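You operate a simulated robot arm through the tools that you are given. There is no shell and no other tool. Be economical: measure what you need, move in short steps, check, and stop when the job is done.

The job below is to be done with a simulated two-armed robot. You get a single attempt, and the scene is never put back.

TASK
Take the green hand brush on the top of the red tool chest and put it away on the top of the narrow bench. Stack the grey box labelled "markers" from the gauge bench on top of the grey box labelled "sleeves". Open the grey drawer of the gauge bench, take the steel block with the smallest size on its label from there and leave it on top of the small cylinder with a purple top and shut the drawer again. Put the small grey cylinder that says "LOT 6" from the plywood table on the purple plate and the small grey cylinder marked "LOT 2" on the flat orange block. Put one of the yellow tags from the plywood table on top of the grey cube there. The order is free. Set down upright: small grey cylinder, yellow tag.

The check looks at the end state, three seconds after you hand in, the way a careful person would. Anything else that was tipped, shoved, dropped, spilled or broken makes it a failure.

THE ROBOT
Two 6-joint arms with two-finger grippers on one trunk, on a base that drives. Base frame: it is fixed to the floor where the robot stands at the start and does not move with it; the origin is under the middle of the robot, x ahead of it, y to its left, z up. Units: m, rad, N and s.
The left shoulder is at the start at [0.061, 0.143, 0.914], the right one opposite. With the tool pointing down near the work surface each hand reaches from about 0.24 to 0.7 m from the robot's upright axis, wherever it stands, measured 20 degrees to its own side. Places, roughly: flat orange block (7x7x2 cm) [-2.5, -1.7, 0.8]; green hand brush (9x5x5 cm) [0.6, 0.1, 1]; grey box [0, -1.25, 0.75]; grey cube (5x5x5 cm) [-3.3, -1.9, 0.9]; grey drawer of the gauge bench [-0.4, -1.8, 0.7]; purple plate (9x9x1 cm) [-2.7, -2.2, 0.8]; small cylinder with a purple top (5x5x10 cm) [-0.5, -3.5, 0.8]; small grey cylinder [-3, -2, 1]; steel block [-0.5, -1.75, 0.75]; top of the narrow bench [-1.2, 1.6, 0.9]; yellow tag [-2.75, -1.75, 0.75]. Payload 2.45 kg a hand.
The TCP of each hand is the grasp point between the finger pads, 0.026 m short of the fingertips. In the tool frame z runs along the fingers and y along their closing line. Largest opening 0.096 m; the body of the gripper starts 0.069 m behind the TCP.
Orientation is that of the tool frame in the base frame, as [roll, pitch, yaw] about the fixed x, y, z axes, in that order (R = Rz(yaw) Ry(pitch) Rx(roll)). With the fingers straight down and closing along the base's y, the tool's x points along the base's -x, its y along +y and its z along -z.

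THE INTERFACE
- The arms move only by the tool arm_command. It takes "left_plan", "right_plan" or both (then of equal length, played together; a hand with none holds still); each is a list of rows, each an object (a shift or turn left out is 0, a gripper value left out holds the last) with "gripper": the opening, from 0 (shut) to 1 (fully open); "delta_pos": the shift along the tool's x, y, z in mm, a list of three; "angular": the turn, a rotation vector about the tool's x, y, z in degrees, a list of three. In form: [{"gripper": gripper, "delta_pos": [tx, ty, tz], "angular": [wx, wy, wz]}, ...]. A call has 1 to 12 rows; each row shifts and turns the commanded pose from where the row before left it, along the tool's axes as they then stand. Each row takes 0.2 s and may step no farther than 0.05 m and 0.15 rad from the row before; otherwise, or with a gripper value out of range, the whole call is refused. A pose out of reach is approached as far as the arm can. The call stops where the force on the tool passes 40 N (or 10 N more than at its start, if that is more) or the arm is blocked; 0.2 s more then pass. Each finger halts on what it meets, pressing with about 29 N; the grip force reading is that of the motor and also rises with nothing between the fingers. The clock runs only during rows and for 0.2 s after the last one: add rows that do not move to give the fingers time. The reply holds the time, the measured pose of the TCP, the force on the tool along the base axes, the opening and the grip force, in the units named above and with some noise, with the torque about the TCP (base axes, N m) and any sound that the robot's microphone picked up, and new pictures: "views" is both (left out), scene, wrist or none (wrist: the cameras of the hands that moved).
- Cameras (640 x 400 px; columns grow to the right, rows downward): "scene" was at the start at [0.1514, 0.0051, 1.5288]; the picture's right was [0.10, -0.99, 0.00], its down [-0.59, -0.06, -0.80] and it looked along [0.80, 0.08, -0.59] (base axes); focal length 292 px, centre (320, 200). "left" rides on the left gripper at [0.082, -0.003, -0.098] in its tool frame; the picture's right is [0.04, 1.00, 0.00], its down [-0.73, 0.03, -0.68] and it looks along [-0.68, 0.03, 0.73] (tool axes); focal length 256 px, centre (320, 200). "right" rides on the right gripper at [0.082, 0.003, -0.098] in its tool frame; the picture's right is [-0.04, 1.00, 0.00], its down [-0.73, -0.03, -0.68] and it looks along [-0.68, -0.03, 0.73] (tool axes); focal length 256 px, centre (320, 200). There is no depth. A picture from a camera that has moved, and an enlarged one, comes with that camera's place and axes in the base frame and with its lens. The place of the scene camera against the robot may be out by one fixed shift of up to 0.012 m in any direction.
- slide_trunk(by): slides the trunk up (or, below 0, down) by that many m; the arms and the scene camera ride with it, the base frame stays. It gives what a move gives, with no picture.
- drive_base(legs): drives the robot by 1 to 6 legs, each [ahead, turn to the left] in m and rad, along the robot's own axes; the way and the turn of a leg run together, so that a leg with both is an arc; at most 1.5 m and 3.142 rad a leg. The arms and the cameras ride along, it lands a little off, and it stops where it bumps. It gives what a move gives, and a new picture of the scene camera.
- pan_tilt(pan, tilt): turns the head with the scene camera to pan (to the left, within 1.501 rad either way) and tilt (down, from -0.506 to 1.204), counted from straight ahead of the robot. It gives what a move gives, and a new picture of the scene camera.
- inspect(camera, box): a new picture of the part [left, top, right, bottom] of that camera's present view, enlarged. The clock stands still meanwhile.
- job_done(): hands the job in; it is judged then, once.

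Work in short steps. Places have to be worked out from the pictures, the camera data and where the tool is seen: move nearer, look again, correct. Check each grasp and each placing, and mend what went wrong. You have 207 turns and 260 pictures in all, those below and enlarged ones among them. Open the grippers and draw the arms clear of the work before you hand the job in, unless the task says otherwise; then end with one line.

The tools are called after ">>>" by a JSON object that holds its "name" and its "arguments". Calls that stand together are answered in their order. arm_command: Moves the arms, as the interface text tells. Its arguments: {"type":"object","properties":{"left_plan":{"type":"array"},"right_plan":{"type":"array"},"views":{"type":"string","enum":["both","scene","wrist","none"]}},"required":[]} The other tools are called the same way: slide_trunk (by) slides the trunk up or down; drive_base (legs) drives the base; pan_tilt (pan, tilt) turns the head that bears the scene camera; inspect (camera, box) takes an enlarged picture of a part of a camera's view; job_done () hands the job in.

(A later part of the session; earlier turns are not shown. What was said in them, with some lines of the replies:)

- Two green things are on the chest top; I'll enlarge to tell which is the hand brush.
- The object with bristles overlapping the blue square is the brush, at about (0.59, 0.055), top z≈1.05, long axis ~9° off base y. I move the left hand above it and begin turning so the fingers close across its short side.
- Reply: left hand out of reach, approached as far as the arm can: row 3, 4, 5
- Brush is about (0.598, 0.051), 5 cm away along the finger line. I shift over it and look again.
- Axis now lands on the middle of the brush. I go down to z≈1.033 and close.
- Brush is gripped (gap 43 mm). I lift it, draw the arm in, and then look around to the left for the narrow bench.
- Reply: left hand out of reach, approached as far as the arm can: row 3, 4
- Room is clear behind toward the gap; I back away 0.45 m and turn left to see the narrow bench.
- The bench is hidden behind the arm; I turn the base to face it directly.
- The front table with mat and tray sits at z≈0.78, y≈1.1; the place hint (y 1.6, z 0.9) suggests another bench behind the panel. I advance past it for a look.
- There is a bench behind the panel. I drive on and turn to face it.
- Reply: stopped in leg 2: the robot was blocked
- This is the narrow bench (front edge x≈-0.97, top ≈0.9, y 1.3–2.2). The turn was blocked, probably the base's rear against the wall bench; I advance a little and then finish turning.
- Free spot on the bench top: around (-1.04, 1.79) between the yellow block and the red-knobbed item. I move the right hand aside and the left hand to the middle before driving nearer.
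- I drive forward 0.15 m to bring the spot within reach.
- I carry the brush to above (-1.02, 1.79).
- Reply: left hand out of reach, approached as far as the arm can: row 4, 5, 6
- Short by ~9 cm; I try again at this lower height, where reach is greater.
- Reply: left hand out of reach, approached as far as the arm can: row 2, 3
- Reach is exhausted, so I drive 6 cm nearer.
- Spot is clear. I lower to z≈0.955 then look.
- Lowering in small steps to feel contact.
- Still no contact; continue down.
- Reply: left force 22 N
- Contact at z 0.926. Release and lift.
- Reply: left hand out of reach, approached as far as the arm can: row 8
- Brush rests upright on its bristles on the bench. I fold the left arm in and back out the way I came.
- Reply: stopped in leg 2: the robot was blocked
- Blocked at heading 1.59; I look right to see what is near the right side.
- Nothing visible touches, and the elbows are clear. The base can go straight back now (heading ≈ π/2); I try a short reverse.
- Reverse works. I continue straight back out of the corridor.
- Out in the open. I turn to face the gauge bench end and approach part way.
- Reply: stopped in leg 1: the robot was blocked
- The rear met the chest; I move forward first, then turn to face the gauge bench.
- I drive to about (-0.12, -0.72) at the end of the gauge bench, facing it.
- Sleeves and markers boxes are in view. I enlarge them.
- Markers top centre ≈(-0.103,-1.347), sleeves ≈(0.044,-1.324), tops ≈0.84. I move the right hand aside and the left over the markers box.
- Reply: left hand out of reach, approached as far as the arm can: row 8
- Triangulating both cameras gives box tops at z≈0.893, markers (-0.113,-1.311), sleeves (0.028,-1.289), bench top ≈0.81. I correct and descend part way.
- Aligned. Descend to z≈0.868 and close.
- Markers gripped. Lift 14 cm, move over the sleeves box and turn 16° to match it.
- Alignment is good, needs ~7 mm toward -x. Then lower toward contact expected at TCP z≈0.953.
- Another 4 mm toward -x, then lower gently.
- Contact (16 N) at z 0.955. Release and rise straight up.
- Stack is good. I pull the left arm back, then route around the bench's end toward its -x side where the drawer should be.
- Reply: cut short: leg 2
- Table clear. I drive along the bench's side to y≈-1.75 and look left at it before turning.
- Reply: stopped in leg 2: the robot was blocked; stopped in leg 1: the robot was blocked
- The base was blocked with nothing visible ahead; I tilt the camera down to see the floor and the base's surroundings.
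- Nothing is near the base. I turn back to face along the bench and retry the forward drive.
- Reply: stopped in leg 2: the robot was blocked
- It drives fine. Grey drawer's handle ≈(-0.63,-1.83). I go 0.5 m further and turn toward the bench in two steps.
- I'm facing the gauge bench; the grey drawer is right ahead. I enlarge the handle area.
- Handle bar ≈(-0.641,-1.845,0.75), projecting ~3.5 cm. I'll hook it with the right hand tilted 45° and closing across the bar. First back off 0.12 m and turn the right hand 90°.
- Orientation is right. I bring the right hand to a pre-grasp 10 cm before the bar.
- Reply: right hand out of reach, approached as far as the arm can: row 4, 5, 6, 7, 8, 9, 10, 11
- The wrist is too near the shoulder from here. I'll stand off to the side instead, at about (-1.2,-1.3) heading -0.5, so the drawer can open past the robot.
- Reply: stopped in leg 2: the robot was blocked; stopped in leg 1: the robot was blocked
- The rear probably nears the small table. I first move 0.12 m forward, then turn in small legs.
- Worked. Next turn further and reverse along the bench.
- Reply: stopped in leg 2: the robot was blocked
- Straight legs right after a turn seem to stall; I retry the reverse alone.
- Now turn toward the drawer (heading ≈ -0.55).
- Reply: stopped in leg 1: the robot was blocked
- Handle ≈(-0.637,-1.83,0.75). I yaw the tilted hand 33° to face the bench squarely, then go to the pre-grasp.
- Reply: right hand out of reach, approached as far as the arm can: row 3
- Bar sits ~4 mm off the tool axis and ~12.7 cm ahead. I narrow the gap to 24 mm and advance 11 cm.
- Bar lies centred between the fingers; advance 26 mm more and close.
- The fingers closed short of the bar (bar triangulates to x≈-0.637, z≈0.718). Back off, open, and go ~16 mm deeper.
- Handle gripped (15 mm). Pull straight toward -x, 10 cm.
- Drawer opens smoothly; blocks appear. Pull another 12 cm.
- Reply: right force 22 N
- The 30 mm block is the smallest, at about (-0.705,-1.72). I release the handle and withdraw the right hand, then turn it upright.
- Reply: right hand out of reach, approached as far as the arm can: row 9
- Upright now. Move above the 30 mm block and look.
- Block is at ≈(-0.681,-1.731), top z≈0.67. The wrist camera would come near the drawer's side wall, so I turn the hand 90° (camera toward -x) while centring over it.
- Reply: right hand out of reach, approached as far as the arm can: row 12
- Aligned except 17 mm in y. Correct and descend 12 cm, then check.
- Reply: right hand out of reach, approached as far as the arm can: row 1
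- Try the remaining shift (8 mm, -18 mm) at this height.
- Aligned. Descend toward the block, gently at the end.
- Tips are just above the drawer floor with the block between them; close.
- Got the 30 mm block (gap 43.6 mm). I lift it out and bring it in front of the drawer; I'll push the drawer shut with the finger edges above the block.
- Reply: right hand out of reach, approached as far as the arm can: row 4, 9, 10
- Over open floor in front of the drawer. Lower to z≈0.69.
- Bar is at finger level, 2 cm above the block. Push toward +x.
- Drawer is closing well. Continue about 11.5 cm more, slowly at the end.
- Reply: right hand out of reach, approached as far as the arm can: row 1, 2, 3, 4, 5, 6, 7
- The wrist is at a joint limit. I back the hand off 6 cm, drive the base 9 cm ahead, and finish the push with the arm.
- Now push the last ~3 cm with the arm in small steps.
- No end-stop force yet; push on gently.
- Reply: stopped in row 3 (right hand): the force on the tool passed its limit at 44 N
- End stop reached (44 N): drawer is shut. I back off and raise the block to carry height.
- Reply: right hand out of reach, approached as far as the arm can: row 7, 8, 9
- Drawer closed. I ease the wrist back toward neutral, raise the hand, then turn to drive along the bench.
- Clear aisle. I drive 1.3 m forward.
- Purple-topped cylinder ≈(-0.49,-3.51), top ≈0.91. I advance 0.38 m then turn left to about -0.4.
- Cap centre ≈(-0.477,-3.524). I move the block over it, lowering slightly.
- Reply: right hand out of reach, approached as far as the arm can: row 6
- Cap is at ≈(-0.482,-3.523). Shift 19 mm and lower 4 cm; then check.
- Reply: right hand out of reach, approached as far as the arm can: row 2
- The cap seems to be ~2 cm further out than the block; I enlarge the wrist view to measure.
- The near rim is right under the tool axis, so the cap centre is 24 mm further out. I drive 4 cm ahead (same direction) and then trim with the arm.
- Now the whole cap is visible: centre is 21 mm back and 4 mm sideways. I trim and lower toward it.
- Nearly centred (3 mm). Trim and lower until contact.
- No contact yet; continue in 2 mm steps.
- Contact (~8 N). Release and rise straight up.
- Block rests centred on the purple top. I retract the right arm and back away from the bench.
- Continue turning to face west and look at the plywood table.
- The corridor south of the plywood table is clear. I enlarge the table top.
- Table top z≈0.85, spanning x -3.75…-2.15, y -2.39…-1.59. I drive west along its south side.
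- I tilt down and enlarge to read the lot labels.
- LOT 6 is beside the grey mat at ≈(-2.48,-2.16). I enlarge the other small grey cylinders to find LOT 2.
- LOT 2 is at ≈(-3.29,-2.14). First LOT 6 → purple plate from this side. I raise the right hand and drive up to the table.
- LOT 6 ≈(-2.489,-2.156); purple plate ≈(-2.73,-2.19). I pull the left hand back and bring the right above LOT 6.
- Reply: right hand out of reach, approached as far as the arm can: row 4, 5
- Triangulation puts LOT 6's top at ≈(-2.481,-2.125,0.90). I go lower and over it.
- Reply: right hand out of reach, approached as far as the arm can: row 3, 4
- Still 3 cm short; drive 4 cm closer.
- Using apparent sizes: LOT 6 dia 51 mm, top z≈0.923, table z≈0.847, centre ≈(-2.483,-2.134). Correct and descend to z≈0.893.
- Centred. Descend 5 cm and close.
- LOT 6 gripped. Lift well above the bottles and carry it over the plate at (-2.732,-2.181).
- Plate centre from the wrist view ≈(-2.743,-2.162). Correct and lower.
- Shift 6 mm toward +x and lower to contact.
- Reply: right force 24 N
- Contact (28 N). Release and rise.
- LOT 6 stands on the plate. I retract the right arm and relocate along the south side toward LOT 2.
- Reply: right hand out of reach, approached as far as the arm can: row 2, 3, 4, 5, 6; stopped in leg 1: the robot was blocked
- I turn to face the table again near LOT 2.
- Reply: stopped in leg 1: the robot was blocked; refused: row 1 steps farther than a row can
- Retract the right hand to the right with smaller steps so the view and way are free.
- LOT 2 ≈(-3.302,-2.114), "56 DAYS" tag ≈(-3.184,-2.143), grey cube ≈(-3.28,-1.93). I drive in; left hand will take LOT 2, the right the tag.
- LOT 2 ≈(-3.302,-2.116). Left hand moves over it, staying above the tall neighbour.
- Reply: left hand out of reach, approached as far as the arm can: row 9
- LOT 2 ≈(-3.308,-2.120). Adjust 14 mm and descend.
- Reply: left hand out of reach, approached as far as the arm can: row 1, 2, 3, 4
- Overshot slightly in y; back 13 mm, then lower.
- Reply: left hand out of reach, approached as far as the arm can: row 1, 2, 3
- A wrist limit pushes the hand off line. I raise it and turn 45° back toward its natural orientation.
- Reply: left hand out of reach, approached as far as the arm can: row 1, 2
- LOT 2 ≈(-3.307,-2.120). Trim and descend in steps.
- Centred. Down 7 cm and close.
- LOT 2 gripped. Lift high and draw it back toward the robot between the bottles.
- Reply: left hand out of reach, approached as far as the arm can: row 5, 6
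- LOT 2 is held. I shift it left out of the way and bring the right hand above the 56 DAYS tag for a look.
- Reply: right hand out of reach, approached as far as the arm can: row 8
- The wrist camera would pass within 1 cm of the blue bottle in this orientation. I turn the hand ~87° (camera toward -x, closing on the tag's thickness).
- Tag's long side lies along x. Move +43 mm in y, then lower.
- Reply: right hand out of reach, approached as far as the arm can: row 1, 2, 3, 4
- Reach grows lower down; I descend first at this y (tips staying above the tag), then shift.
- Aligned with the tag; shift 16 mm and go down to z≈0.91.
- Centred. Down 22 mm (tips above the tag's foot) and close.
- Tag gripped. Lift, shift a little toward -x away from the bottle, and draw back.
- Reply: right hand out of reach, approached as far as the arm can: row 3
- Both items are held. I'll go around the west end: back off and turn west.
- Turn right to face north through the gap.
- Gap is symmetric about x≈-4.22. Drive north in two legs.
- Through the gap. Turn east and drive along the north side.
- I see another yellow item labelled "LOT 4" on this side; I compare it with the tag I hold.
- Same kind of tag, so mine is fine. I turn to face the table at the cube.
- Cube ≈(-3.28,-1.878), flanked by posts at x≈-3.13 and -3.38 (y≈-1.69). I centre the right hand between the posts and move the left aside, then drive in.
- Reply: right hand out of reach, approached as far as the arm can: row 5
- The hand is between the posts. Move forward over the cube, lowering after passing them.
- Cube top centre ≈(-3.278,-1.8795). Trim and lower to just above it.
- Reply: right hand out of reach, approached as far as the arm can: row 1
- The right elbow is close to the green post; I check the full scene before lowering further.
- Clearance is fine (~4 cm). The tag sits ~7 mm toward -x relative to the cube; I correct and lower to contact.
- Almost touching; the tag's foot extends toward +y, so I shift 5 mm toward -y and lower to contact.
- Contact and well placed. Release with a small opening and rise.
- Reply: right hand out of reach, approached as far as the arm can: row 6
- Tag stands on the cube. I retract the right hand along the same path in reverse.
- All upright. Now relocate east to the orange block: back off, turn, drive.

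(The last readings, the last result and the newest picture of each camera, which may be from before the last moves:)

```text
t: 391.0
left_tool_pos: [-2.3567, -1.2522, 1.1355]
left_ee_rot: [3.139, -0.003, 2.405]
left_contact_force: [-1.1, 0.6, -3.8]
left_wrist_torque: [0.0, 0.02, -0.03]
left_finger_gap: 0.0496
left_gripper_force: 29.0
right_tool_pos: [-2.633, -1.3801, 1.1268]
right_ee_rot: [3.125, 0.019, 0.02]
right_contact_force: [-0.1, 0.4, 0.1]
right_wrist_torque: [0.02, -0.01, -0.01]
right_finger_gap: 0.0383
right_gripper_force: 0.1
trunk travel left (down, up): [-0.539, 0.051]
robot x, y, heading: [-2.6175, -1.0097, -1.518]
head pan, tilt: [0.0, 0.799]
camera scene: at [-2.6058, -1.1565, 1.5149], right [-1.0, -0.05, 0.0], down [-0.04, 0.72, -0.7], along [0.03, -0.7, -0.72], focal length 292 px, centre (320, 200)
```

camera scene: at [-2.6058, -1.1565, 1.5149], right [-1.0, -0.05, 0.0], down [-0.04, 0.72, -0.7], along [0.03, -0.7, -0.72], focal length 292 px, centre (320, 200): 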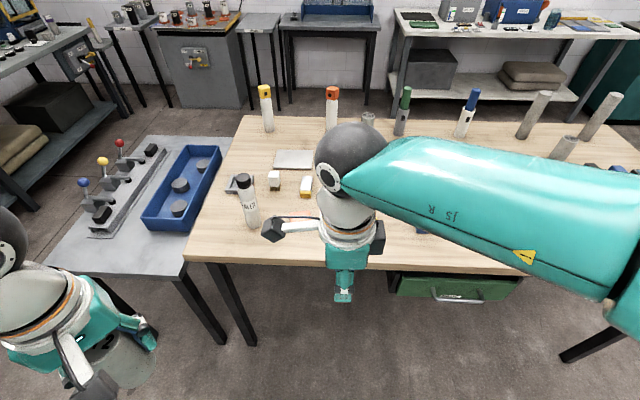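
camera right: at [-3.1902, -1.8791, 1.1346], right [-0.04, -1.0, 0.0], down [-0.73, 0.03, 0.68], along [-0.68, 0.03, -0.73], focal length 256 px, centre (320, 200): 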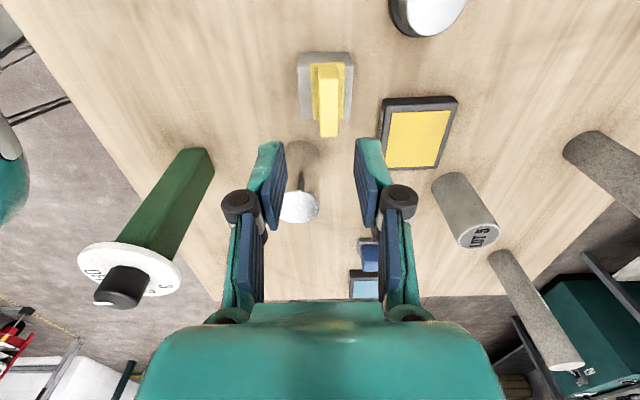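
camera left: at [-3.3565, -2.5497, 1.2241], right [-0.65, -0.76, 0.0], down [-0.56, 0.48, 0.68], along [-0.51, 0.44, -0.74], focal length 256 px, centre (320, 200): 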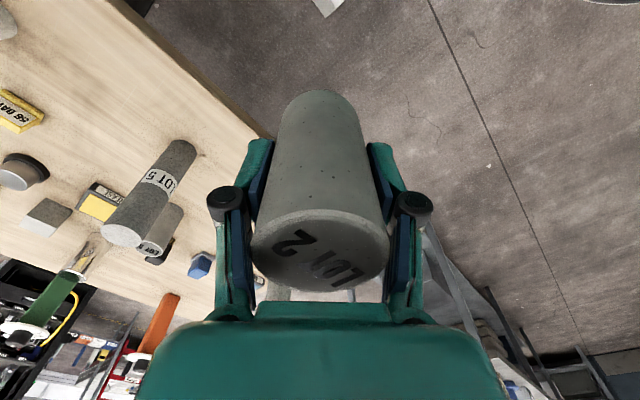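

Move the right hand aside to expose the orange block.

>>> {"name": "arm_command", "arguments": {"right_plan": [{"delta_pos": [-45, -5, 0]}, {"delta_pos": [-45, -5, 0]}, {"delta_pos": [-45, -5, 0]}, {"delta_pos": [-45, -5, 0]}, {"delta_pos": [-40, -5, 0]}], "views": "scene"}}

```text
t: 392.2
left_tool_pos: [-2.3566, -1.2527, 1.1366]
left_ee_rot: [3.14, -0.001, 2.407]
left_contact_force: [0.0, 0.8, -4.7]
left_wrist_torque: [0.0, 0.0, -0.04]
left_finger_gap: 0.0497
left_gripper_force: 28.6
right_tool_pos: [-2.8554, -1.36, 1.1327]
right_ee_rot: [3.124, 0.019, 0.022]
right_contact_force: [0.2, 0.3, 0.3]
right_wrist_torque: [0.0, -0.02, 0.0]
right_finger_gap: 0.038
right_gripper_force: 0.0
trunk travel left (down, up): [-0.539, 0.051]
robot x, y, heading: [-2.6136, -1.0142, -1.525]
head pan, tilt: [0.0, 0.799]
camera scene: at [-2.606, -1.1558, 1.515], right [-1.0, -0.05, 0.0], down [-0.04, 0.72, -0.7], along [0.04, -0.7, -0.72], focal length 292 px, centre (320, 200)
```

scene: 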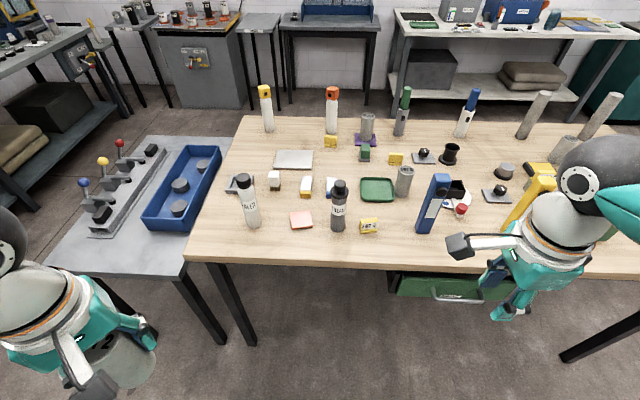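

Orange block ≈(-2.52,-1.703), between two tall bottles at x≈-2.38 and -2.63. I turn the left hand to its natural orientation (closing along x, camera toward me) and drive 0.15 m in.

>>> {"name": "arm_command", "arguments": {"left_plan": [{"angular": [0, 0, 8]}, {"angular": [0, 0, 8]}, {"angular": [0, 0, 8]}, {"angular": [0, 0, 8]}, {"angular": [0, 0, 8]}, {"angular": [0, 0, 8]}, {}], "views": "none"}}

>>> {"name": "drive_base", "arguments": {"legs": [[0.14, 0]]}}

```text
t: 393.8
left_tool_pos: [-2.3563, -1.2532, 1.1355]
left_ee_rot: [-3.14, -0.003, 1.566]
left_contact_force: [0.3, 0.7, -4.5]
left_wrist_torque: [0.05, 0.03, 0.05]
left_finger_gap: 0.0497
left_gripper_force: 29.2
right_tool_pos: [-2.8548, -1.3607, 1.133]
right_ee_rot: [3.125, 0.019, 0.02]
right_contact_force: [-1.0, -0.5, 0.4]
right_wrist_torque: [-0.02, -0.01, 0.0]
right_finger_gap: 0.0382
right_gripper_force: 0.0
trunk travel left (down, up): [-0.539, 0.051]
robot x, y, heading: [-2.617, -1.0121, -1.518]
head pan, tilt: [0.0, 0.799]
```

```text
t: 395.1
left_tool_pos: [-2.3486, -1.3961, 1.1357]
left_ee_rot: [3.141, -0.005, 1.568]
left_contact_force: [0.3, 0.0, -4.7]
left_wrist_torque: [0.02, 0.01, -0.01]
left_finger_gap: 0.0498
left_gripper_force: 29.1
right_tool_pos: [-2.8472, -1.503, 1.1314]
right_ee_rot: [3.125, 0.019, 0.019]
right_contact_force: [0.2, -0.2, -0.7]
right_wrist_torque: [0.04, 0.02, 0.0]
right_finger_gap: 0.0386
right_gripper_force: 0.0
trunk travel left (down, up): [-0.539, 0.051]
robot x, y, heading: [-2.6112, -1.1507, -1.519]
head pan, tilt: [0.0, 0.799]
camera scene: at [-2.5987, -1.3001, 1.5147], right [-1.0, -0.05, 0.0], down [-0.04, 0.72, -0.7], along [0.03, -0.69, -0.72], focal length 292 px, centre (320, 200)
```

scene: 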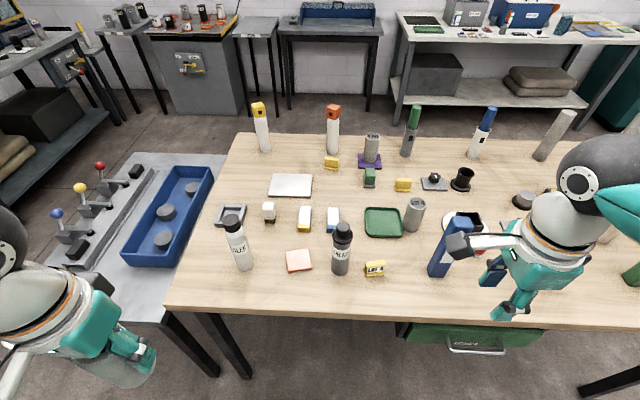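

Block ≈(-2.525,-1.704). Move the left hand sideways first, then straight out between the bottles.

>>> {"name": "arm_command", "arguments": {"left_plan": [{"delta_pos": [0, -44, 0]}, {"delta_pos": [0, -44, 0]}, {"delta_pos": [0, -44, 0]}, {"delta_pos": [0, -42, 0]}, {"delta_pos": [-45, 0, 0]}, {"delta_pos": [-45, 0, 0]}, {"delta_pos": [-45, 0, 0]}, {"delta_pos": [-45, 0, 0]}, {"delta_pos": [-45, 0, 0]}, {"delta_pos": [-45, 0, 0]}, {"delta_pos": [-34, 0, 0]}, {}]}}

```text
t: 396.1
left_tool_pos: [-2.4977, -1.3967, 1.1398]
left_ee_rot: [3.138, 0.001, 1.563]
left_contact_force: [-0.7, -1.5, -3.1]
left_wrist_torque: [0.27, -0.11, 0.09]
left_finger_gap: 0.0498
left_gripper_force: 29.2
right_tool_pos: [-2.8479, -1.5018, 1.1338]
right_ee_rot: [3.124, 0.02, 0.02]
right_contact_force: [-0.1, -0.8, 0.3]
right_wrist_torque: [0.02, -0.01, 0.02]
right_finger_gap: 0.0385
right_gripper_force: 0.0
trunk travel left (down, up): [-0.539, 0.051]
robot x, y, heading: [-2.6071, -1.155, -1.523]
head pan, tilt: [0.0, 0.799]
stopped in row 4 (left hand): the force on the tool passed its limit at 63 N (the readings are from after the stop); the commanded pose is now the measured one
camera scene: at [-2.599, -1.2981, 1.5148], right [-1.0, -0.05, 0.0], down [-0.04, 0.72, -0.7], along [0.03, -0.7, -0.72], focal length 292 px, centre (320, 200)
camera left: at [-2.5005, -1.3152, 1.2382], right [1.0, 0.03, 0.0], down [0.02, -0.73, 0.68], along [0.02, -0.68, -0.73], focal length 256 px, centre (320, 200)
```

scene: 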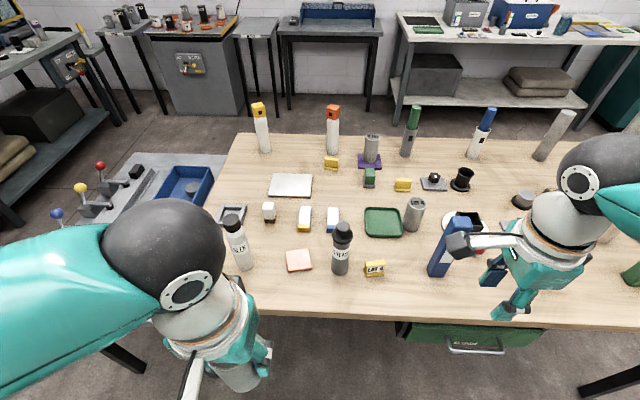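
left: 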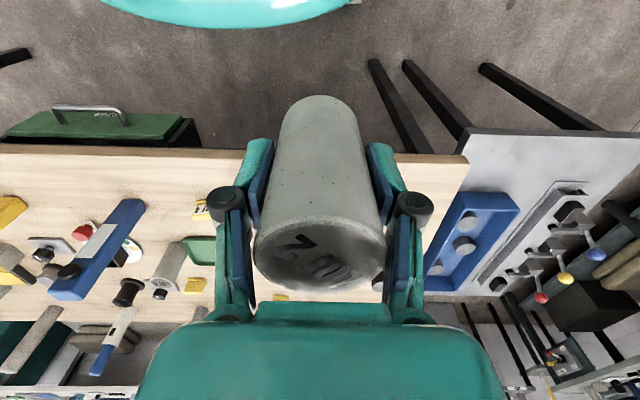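

Force spike close to the body (likely self-contact); LOT 2 is still held. I move outward first, then finish sideways.

>>> {"name": "arm_command", "arguments": {"left_plan": [{"delta_pos": [-40, 0, 0]}, {"delta_pos": [-40, 0, 0]}, {"delta_pos": [-20, -12, 0]}, {"delta_pos": [0, -14, 0]}, {}]}}

```text
t: 397.3
left_tool_pos: [-2.5261, -1.4947, 1.1411]
left_ee_rot: [3.14, 0.003, 1.56]
left_contact_force: [0.1, -0.7, -4.2]
left_wrist_torque: [-0.02, 0.02, -0.01]
left_finger_gap: 0.0496
left_gripper_force: 29.2
right_tool_pos: [-2.8475, -1.5019, 1.1344]
right_ee_rot: [3.125, 0.018, 0.019]
right_contact_force: [0.0, -0.4, 0.4]
right_wrist_torque: [0.02, 0.0, -0.01]
right_finger_gap: 0.0381
right_gripper_force: 0.0
trunk travel left (down, up): [-0.539, 0.051]
robot x, y, heading: [-2.6122, -1.1531, -1.521]
head pan, tilt: [0.0, 0.799]
camera scene: at [-2.5988, -1.2979, 1.5149], right [-1.0, -0.05, 0.0], down [-0.04, 0.72, -0.7], along [0.03, -0.7, -0.72], focal length 292 px, centre (320, 200)
camera left: at [-2.5281, -1.4138, 1.2398], right [1.0, 0.03, 0.0], down [0.02, -0.73, 0.68], along [0.02, -0.68, -0.73], focal length 256 px, centre (320, 200)
```

scene: 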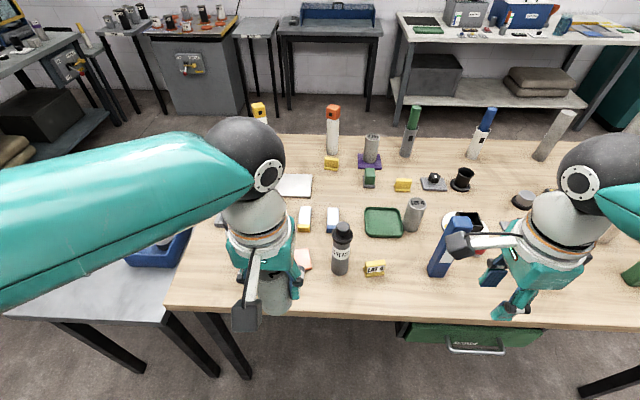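
left: 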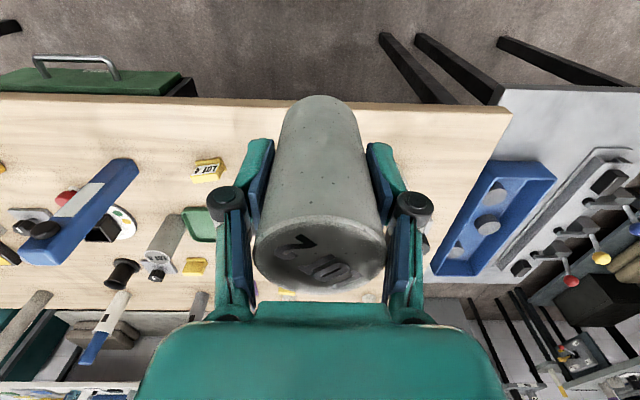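

Continue outward 21 cm over the block.

>>> {"name": "arm_command", "arguments": {"left_plan": [{"delta_pos": [-42, 0, 0]}, {"delta_pos": [-42, 0, 0]}, {"delta_pos": [-42, 0, 0]}, {"delta_pos": [-42, 0, 0]}, {"delta_pos": [-40, 0, 0]}, {}]}}

```text
t: 398.7
left_tool_pos: [-2.5268, -1.704, 1.1425]
left_ee_rot: [3.139, 0.001, 1.56]
left_contact_force: [0.2, 0.9, -4.4]
left_wrist_torque: [-0.02, 0.0, -0.02]
left_finger_gap: 0.0496
left_gripper_force: 28.9
right_tool_pos: [-2.8486, -1.5, 1.1337]
right_ee_rot: [3.123, 0.02, 0.02]
right_contact_force: [0.5, 0.3, 0.1]
right_wrist_torque: [-0.02, -0.01, -0.01]
right_finger_gap: 0.0384
right_gripper_force: 0.1
trunk travel left (down, up): [-0.539, 0.051]
robot x, y, heading: [-2.6122, -1.1522, -1.526]
head pan, tilt: [0.0, 0.799]
camera scene: at [-2.5986, -1.2967, 1.515], right [-1.0, -0.05, 0.0], down [-0.04, 0.72, -0.7], along [0.03, -0.7, -0.72], focal length 292 px, centre (320, 200)
camera left: at [-2.5287, -1.6223, 1.2395], right [1.0, 0.03, 0.0], down [0.02, -0.73, 0.68], along [0.02, -0.68, -0.73], focal length 256 px, centre (320, 200)
```

scene: 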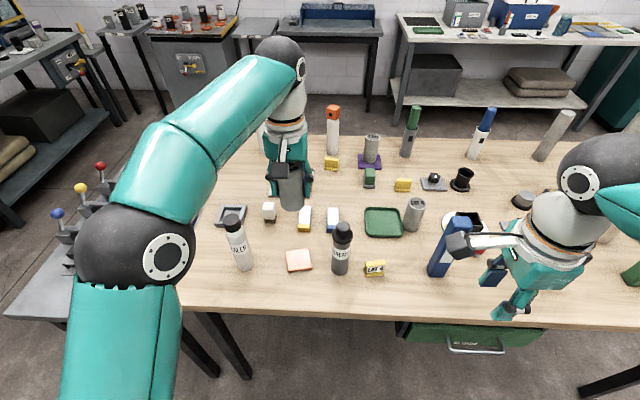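
left: 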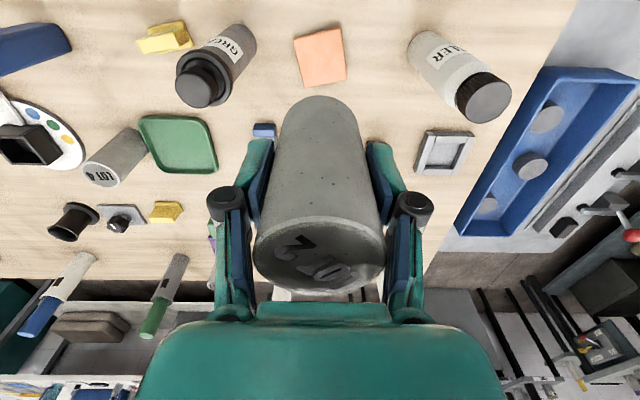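

Block centre from the wrist view ≈(-2.526,-1.714). I aim 5 mm toward +x (away from the dark bottle) and descend.

>>> {"name": "arm_command", "arguments": {"left_plan": [{"delta_pos": [-9, 6, 0]}, {"delta_pos": [0, 0, 40]}, {"delta_pos": [0, 0, 40]}, {"delta_pos": [0, 0, 40]}, {"delta_pos": [0, 0, 40]}, {"delta_pos": [0, 0, 20]}, {}]}}

>>> {"name": "inspect", "arguments": {"camera": "scene", "box": [210, 190, 370, 290]}}

```text
t: 400.3
left_tool_pos: [-2.5204, -1.7138, 0.9597]
left_ee_rot: [3.141, 0.0, 1.56]
left_contact_force: [0.3, 0.1, -4.6]
left_wrist_torque: [0.02, 0.01, 0.0]
left_finger_gap: 0.0496
left_gripper_force: 29.3
right_tool_pos: [-2.8485, -1.5009, 1.1337]
right_ee_rot: [3.124, 0.018, 0.02]
right_contact_force: [-0.6, 0.2, -0.3]
right_wrist_torque: [-0.03, -0.02, 0.02]
right_finger_gap: 0.0384
right_gripper_force: 0.2
trunk travel left (down, up): [-0.539, 0.051]
robot x, y, heading: [-2.6113, -1.1483, -1.523]
head pan, tilt: [0.0, 0.799]
camera scene: at [-2.5989, -1.2982, 1.5149], right [-1.0, -0.05, 0.0], down [-0.04, 0.72, -0.7], along [0.03, -0.7, -0.72], focal length 292 px, centre (320, 200)
camera left: at [-2.5226, -1.6313, 1.0573], right [1.0, 0.03, 0.0], down [0.02, -0.73, 0.68], along [0.02, -0.68, -0.73], focal length 256 px, centre (320, 200)
```

scene: 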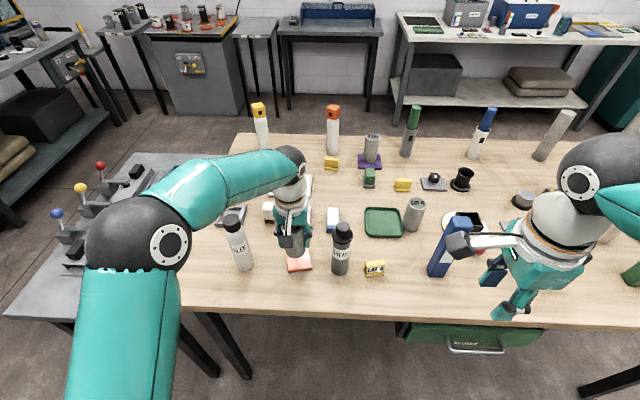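
left: 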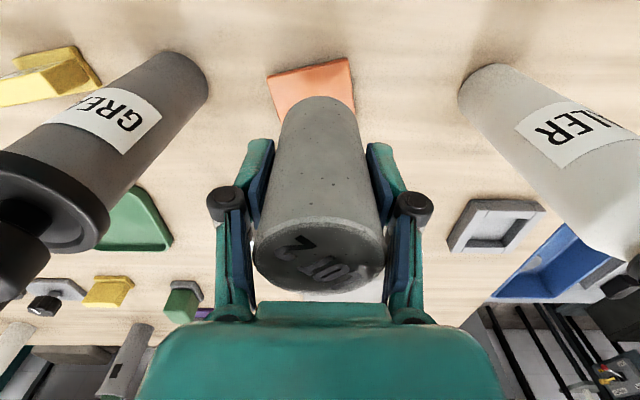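

```text
4.00 times, centred on (290, 240) of scene
camera zoom: at [-2.5989, -1.2982, 1.5149], right [-1.0, -0.05, 0.0], down [-0.04, 0.72, -0.7], along [0.03, -0.7, -0.72], focal length 1168 px, centre (440, 40)
```

zoom: 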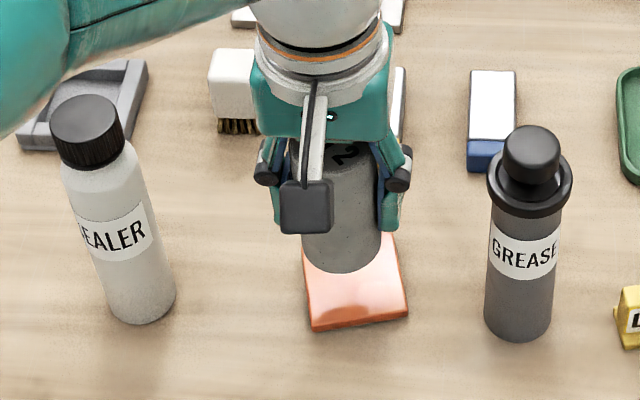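

Plenty of clearance. Trim (-6 mm x, -6 mm y) and lower to contact.

>>> {"name": "arm_command", "arguments": {"left_plan": [{"delta_pos": [-6, -6, 10]}, {"delta_pos": [0, 0, 20]}, {"delta_pos": [0, 0, 8]}, {}], "views": "wrist"}}

>>> {"name": "inspect", "arguments": {"camera": "scene", "box": [250, 220, 346, 280]}}

```text
t: 401.3
left_tool_pos: [-2.5257, -1.7205, 0.9228]
left_ee_rot: [3.14, 0.001, 1.558]
left_contact_force: [0.5, -0.2, -4.8]
left_wrist_torque: [0.03, -0.02, 0.01]
left_finger_gap: 0.0495
left_gripper_force: 28.7
right_tool_pos: [-2.8473, -1.5021, 1.1332]
right_ee_rot: [3.125, 0.018, 0.02]
right_contact_force: [-0.4, 0.7, 0.9]
right_wrist_torque: [-0.01, -0.01, -0.03]
right_finger_gap: 0.0384
right_gripper_force: 0.1
trunk travel left (down, up): [-0.539, 0.051]
robot x, y, heading: [-2.6104, -1.1517, -1.52]
head pan, tilt: [0.0, 0.799]
camera left: at [-2.5283, -1.6381, 1.0203], right [1.0, 0.03, 0.0], down [0.02, -0.73, 0.68], along [0.02, -0.68, -0.73], focal length 256 px, centre (320, 200)
```

left: 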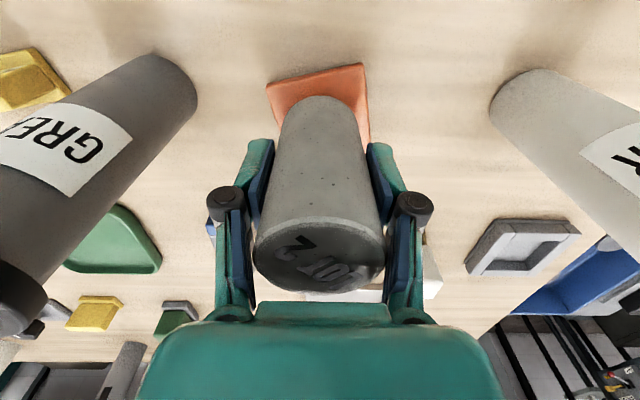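

```text
6.67 times, centred on (298, 250) of scene
camera zoom: at [-2.5988, -1.2982, 1.5149], right [-1.0, -0.05, 0.0], down [-0.04, 0.72, -0.7], along [0.03, -0.7, -0.72], focal length 1946 px, centre (467, -133)
```

zoom: 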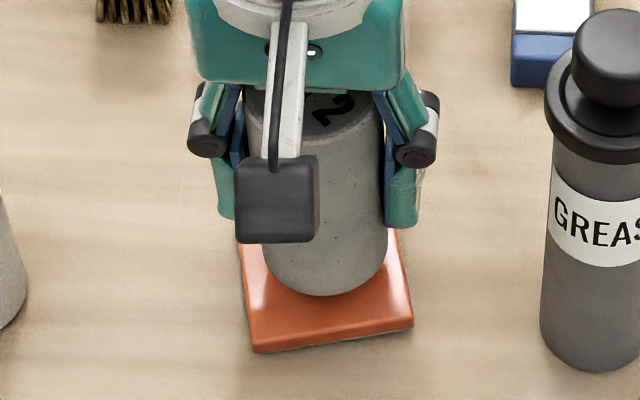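

Good alignment. Lower the last millimetres.

>>> {"name": "arm_command", "arguments": {"left_plan": [{"delta_pos": [1, 0, 3]}, {"delta_pos": [0, 0, 2]}, {"delta_pos": [0, 0, 2]}, {"delta_pos": [0, 0, 2]}], "views": "none"}}

```text
t: 402.3
left_tool_pos: [-2.5263, -1.7191, 0.9137]
left_ee_rot: [3.14, 0.002, 1.56]
left_contact_force: [0.1, -0.4, -5.0]
left_wrist_torque: [0.02, 0.01, 0.0]
left_finger_gap: 0.0497
left_gripper_force: 29.2
right_tool_pos: [-2.8483, -1.5031, 1.133]
right_ee_rot: [3.123, 0.019, 0.019]
right_contact_force: [1.1, -0.9, 0.2]
right_wrist_torque: [0.04, 0.01, 0.0]
right_finger_gap: 0.0383
right_gripper_force: 0.1
trunk travel left (down, up): [-0.539, 0.051]
robot x, y, heading: [-2.6066, -1.155, -1.523]
head pan, tilt: [0.0, 0.799]
```

>>> {"name": "arm_command", "arguments": {"left_plan": [{"delta_pos": [0, 0, 2]}, {"delta_pos": [0, 0, 2]}, {"delta_pos": [0, 0, 2]}], "views": "none"}}

>>> {"name": "inspect", "arguments": {"camera": "scene", "box": [250, 220, 346, 280]}}

```text
t: 403.1
left_tool_pos: [-2.5251, -1.7183, 0.909]
left_ee_rot: [3.139, 0.002, 1.559]
left_contact_force: [0.6, -0.2, -4.0]
left_wrist_torque: [0.01, 0.03, 0.02]
left_finger_gap: 0.0496
left_gripper_force: 29.4
right_tool_pos: [-2.8479, -1.5018, 1.1332]
right_ee_rot: [3.124, 0.02, 0.019]
right_contact_force: [0.2, -0.2, -0.1]
right_wrist_torque: [0.04, 0.0, 0.03]
right_finger_gap: 0.0383
right_gripper_force: 0.0
trunk travel left (down, up): [-0.539, 0.051]
robot x, y, heading: [-2.6108, -1.1558, -1.525]
head pan, tilt: [0.0, 0.799]
```

```text
6.67 times, centred on (298, 250) of scene
camera zoom: at [-2.599, -1.2982, 1.5149], right [-1.0, -0.05, 0.0], down [-0.04, 0.72, -0.7], along [0.03, -0.7, -0.72], focal length 1946 px, centre (467, -133)
```

zoom: 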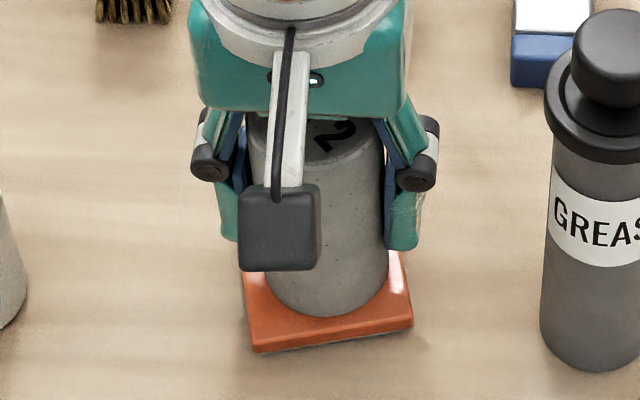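

Still no contact force; continue gently.

>>> {"name": "arm_command", "arguments": {"left_plan": [{"delta_pos": [0, 0, 1.5]}, {"delta_pos": [0, 0, 1.5]}, {"delta_pos": [0, 0, 1.5]}, {"delta_pos": [0, 0, 1.5]}], "views": "none"}}

```text
t: 404.1
left_tool_pos: [-2.5266, -1.7185, 0.9059]
left_ee_rot: [3.141, 0.01, 1.562]
left_contact_force: [4.8, -2.5, 24.8]
left_wrist_torque: [-0.09, -0.27, 0.04]
left_finger_gap: 0.0502
left_gripper_force: 28.8
right_tool_pos: [-2.8466, -1.5006, 1.1348]
right_ee_rot: [3.123, 0.019, 0.019]
right_contact_force: [-0.4, 0.4, 1.3]
right_wrist_torque: [-0.04, 0.02, -0.03]
right_finger_gap: 0.0386
right_gripper_force: 0.0
trunk travel left (down, up): [-0.539, 0.051]
robot x, y, heading: [-2.611, -1.1554, -1.524]
head pan, tilt: [0.0, 0.799]
```

Contact (≈29 N). Release with a small opening and rise straight up.

>>> {"name": "arm_command", "arguments": {"left_plan": [{"delta_pos": [0, 0, -2], "gripper": 0.72}, {}, {}, {"delta_pos": [0, 0, -30]}, {"delta_pos": [0, 0, -45]}, {"delta_pos": [0, 0, -45]}, {"delta_pos": [0, 0, -45]}, {"delta_pos": [0, 0, -40]}]}}

>>> {"name": "inspect", "arguments": {"camera": "scene", "box": [210, 190, 370, 290]}}

```text
t: 405.9
left_tool_pos: [-2.5255, -1.7187, 1.1101]
left_ee_rot: [3.139, 0.003, 1.561]
left_contact_force: [0.4, 0.0, 0.2]
left_wrist_torque: [0.02, 0.01, 0.0]
left_finger_gap: 0.0693
left_gripper_force: 0.1
right_tool_pos: [-2.8483, -1.5008, 1.1338]
right_ee_rot: [3.124, 0.02, 0.019]
right_contact_force: [-0.3, -0.1, -0.3]
right_wrist_torque: [0.01, 0.01, 0.0]
right_finger_gap: 0.0381
right_gripper_force: 0.0
trunk travel left (down, up): [-0.539, 0.051]
robot x, y, heading: [-2.6078, -1.1531, -1.523]
head pan, tilt: [0.0, 0.799]
camera scene: at [-2.5993, -1.2975, 1.5149], right [-1.0, -0.05, 0.0], down [-0.04, 0.72, -0.7], along [0.03, -0.7, -0.72], focal length 292 px, centre (320, 200)
camera left: at [-2.5284, -1.6373, 1.2083], right [1.0, 0.03, 0.0], down [0.02, -0.73, 0.68], along [0.02, -0.68, -0.73], focal length 256 px, centre (320, 200)
```

scene: 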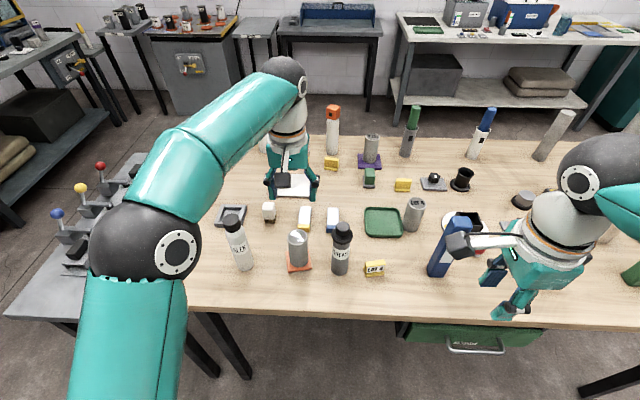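
left: 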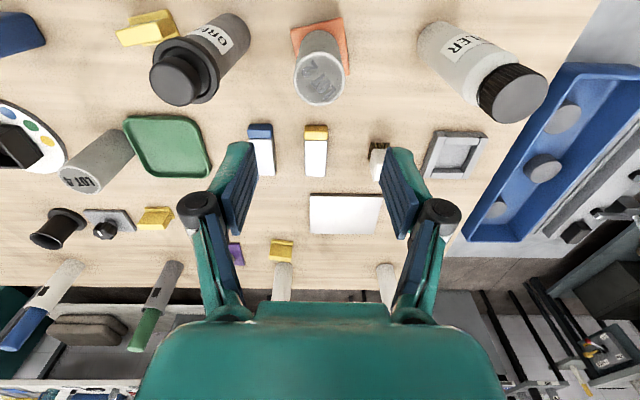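

```text
4.00 times, centred on (290, 240) of scene
camera zoom: at [-2.5993, -1.2975, 1.5149], right [-1.0, -0.05, 0.0], down [-0.04, 0.72, -0.7], along [0.03, -0.7, -0.72], focal length 1168 px, centre (440, 40)
```

zoom: 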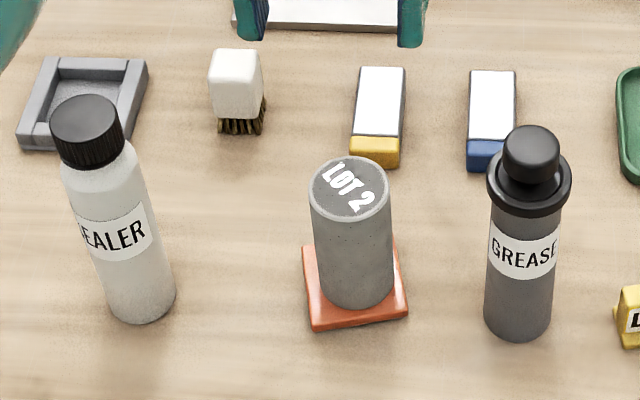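

LOT 2 stands upright on the orange block. I withdraw the left arm and back the robot clear.

>>> {"name": "arm_command", "arguments": {"left_plan": [{"delta_pos": [0, 0, -30]}, {"delta_pos": [42, 0, 0]}, {"delta_pos": [42, 0, 0]}, {"delta_pos": [42, 0, 0]}, {"delta_pos": [42, 0, 0]}, {"delta_pos": [35, 0, 0], "gripper": 1}], "views": "none"}}

>>> {"name": "drive_base", "arguments": {"legs": [[-0.3, 0]]}}

>>> {"name": "inspect", "arguments": {"camera": "scene", "box": [180, 60, 640, 348]}}

```text
t: 407.3
left_tool_pos: [-2.5268, -1.5144, 1.1378]
left_ee_rot: [3.141, 0.003, 1.562]
left_contact_force: [0.5, 0.5, -0.3]
left_wrist_torque: [-0.08, 0.0, 0.01]
left_finger_gap: 0.0959
left_gripper_force: 0.1
right_tool_pos: [-2.849, -1.4997, 1.1342]
right_ee_rot: [3.122, 0.018, 0.02]
right_contact_force: [-0.5, -0.6, -0.8]
right_wrist_torque: [-0.01, 0.02, 0.0]
right_finger_gap: 0.0385
right_gripper_force: 0.0
trunk travel left (down, up): [-0.539, 0.051]
robot x, y, heading: [-2.6027, -1.1515, -1.524]
head pan, tilt: [0.0, 0.799]
```

```text
t: 409.4
left_tool_pos: [-2.5433, -1.2082, 1.1397]
left_ee_rot: [3.139, 0.002, 1.559]
left_contact_force: [-0.3, 0.0, 0.6]
left_wrist_torque: [-0.03, 0.02, 0.02]
left_finger_gap: 0.0961
left_gripper_force: 0.0
right_tool_pos: [-2.8643, -1.1949, 1.1351]
right_ee_rot: [3.122, 0.019, 0.018]
right_contact_force: [-0.1, -0.2, -0.3]
right_wrist_torque: [0.0, 0.02, 0.0]
right_finger_gap: 0.0385
right_gripper_force: 0.0
trunk travel left (down, up): [-0.539, 0.051]
robot x, y, heading: [-2.6259, -0.844, -1.523]
head pan, tilt: [0.0, 0.799]
camera scene: at [-2.6143, -0.991, 1.5151], right [-1.0, -0.05, 0.0], down [-0.03, 0.72, -0.7], along [0.03, -0.7, -0.72], focal length 292 px, centre (320, 200)
```

scene: 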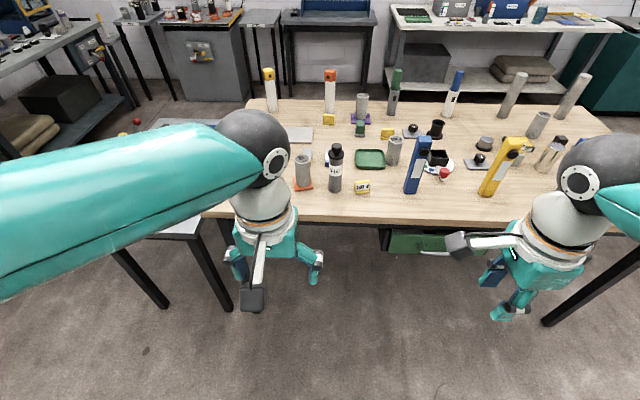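

```text
1.39 times, centred on (410, 204) of scene
camera zoom: at [-2.6143, -0.991, 1.5151], right [-1.0, -0.05, 0.0], down [-0.03, 0.72, -0.7], along [0.03, -0.7, -0.72], focal length 406 px, centre (195, 194)
```

zoom: 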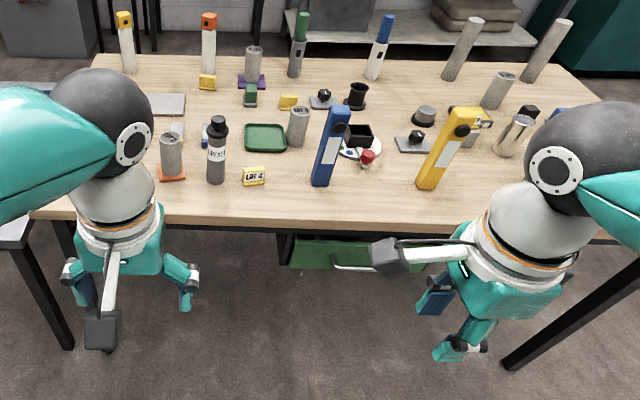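

Everything stands as intended. I open the right gripper and hand in.

>>> {"name": "arm_command", "arguments": {"right_plan": [{"gripper": 1}, {}, {}], "views": "none"}}

>>> {"name": "job_done", "arguments": {}}

```text
t: 410.1
left_tool_pos: [-2.5426, -1.2106, 1.1386]
left_ee_rot: [3.141, 0.002, 1.559]
left_contact_force: [-0.2, -0.7, 0.2]
left_wrist_torque: [-0.01, 0.01, -0.04]
left_finger_gap: 0.096
left_gripper_force: 0.0
right_tool_pos: [-2.8646, -1.1968, 1.1348]
right_ee_rot: [3.124, 0.02, 0.018]
right_contact_force: [-0.3, -0.2, 0.3]
right_wrist_torque: [0.0, 0.0, 0.01]
right_finger_gap: 0.0962
right_gripper_force: 0.1
trunk travel left (down, up): [-0.539, 0.051]
robot x, y, heading: [-2.6245, -0.8471, -1.521]
head pan, tilt: [0.0, 0.799]
```

```text
The job is handed in.
```

I handed the job in with every item placed as asked: brush, boxes, 30 mm block (drawer shut again), LOT 6, LOT 2 and the "56 DAYS" yellow tag; the last camera view did not show the cube and tag, and I did not go back to re-check the benches I had left.
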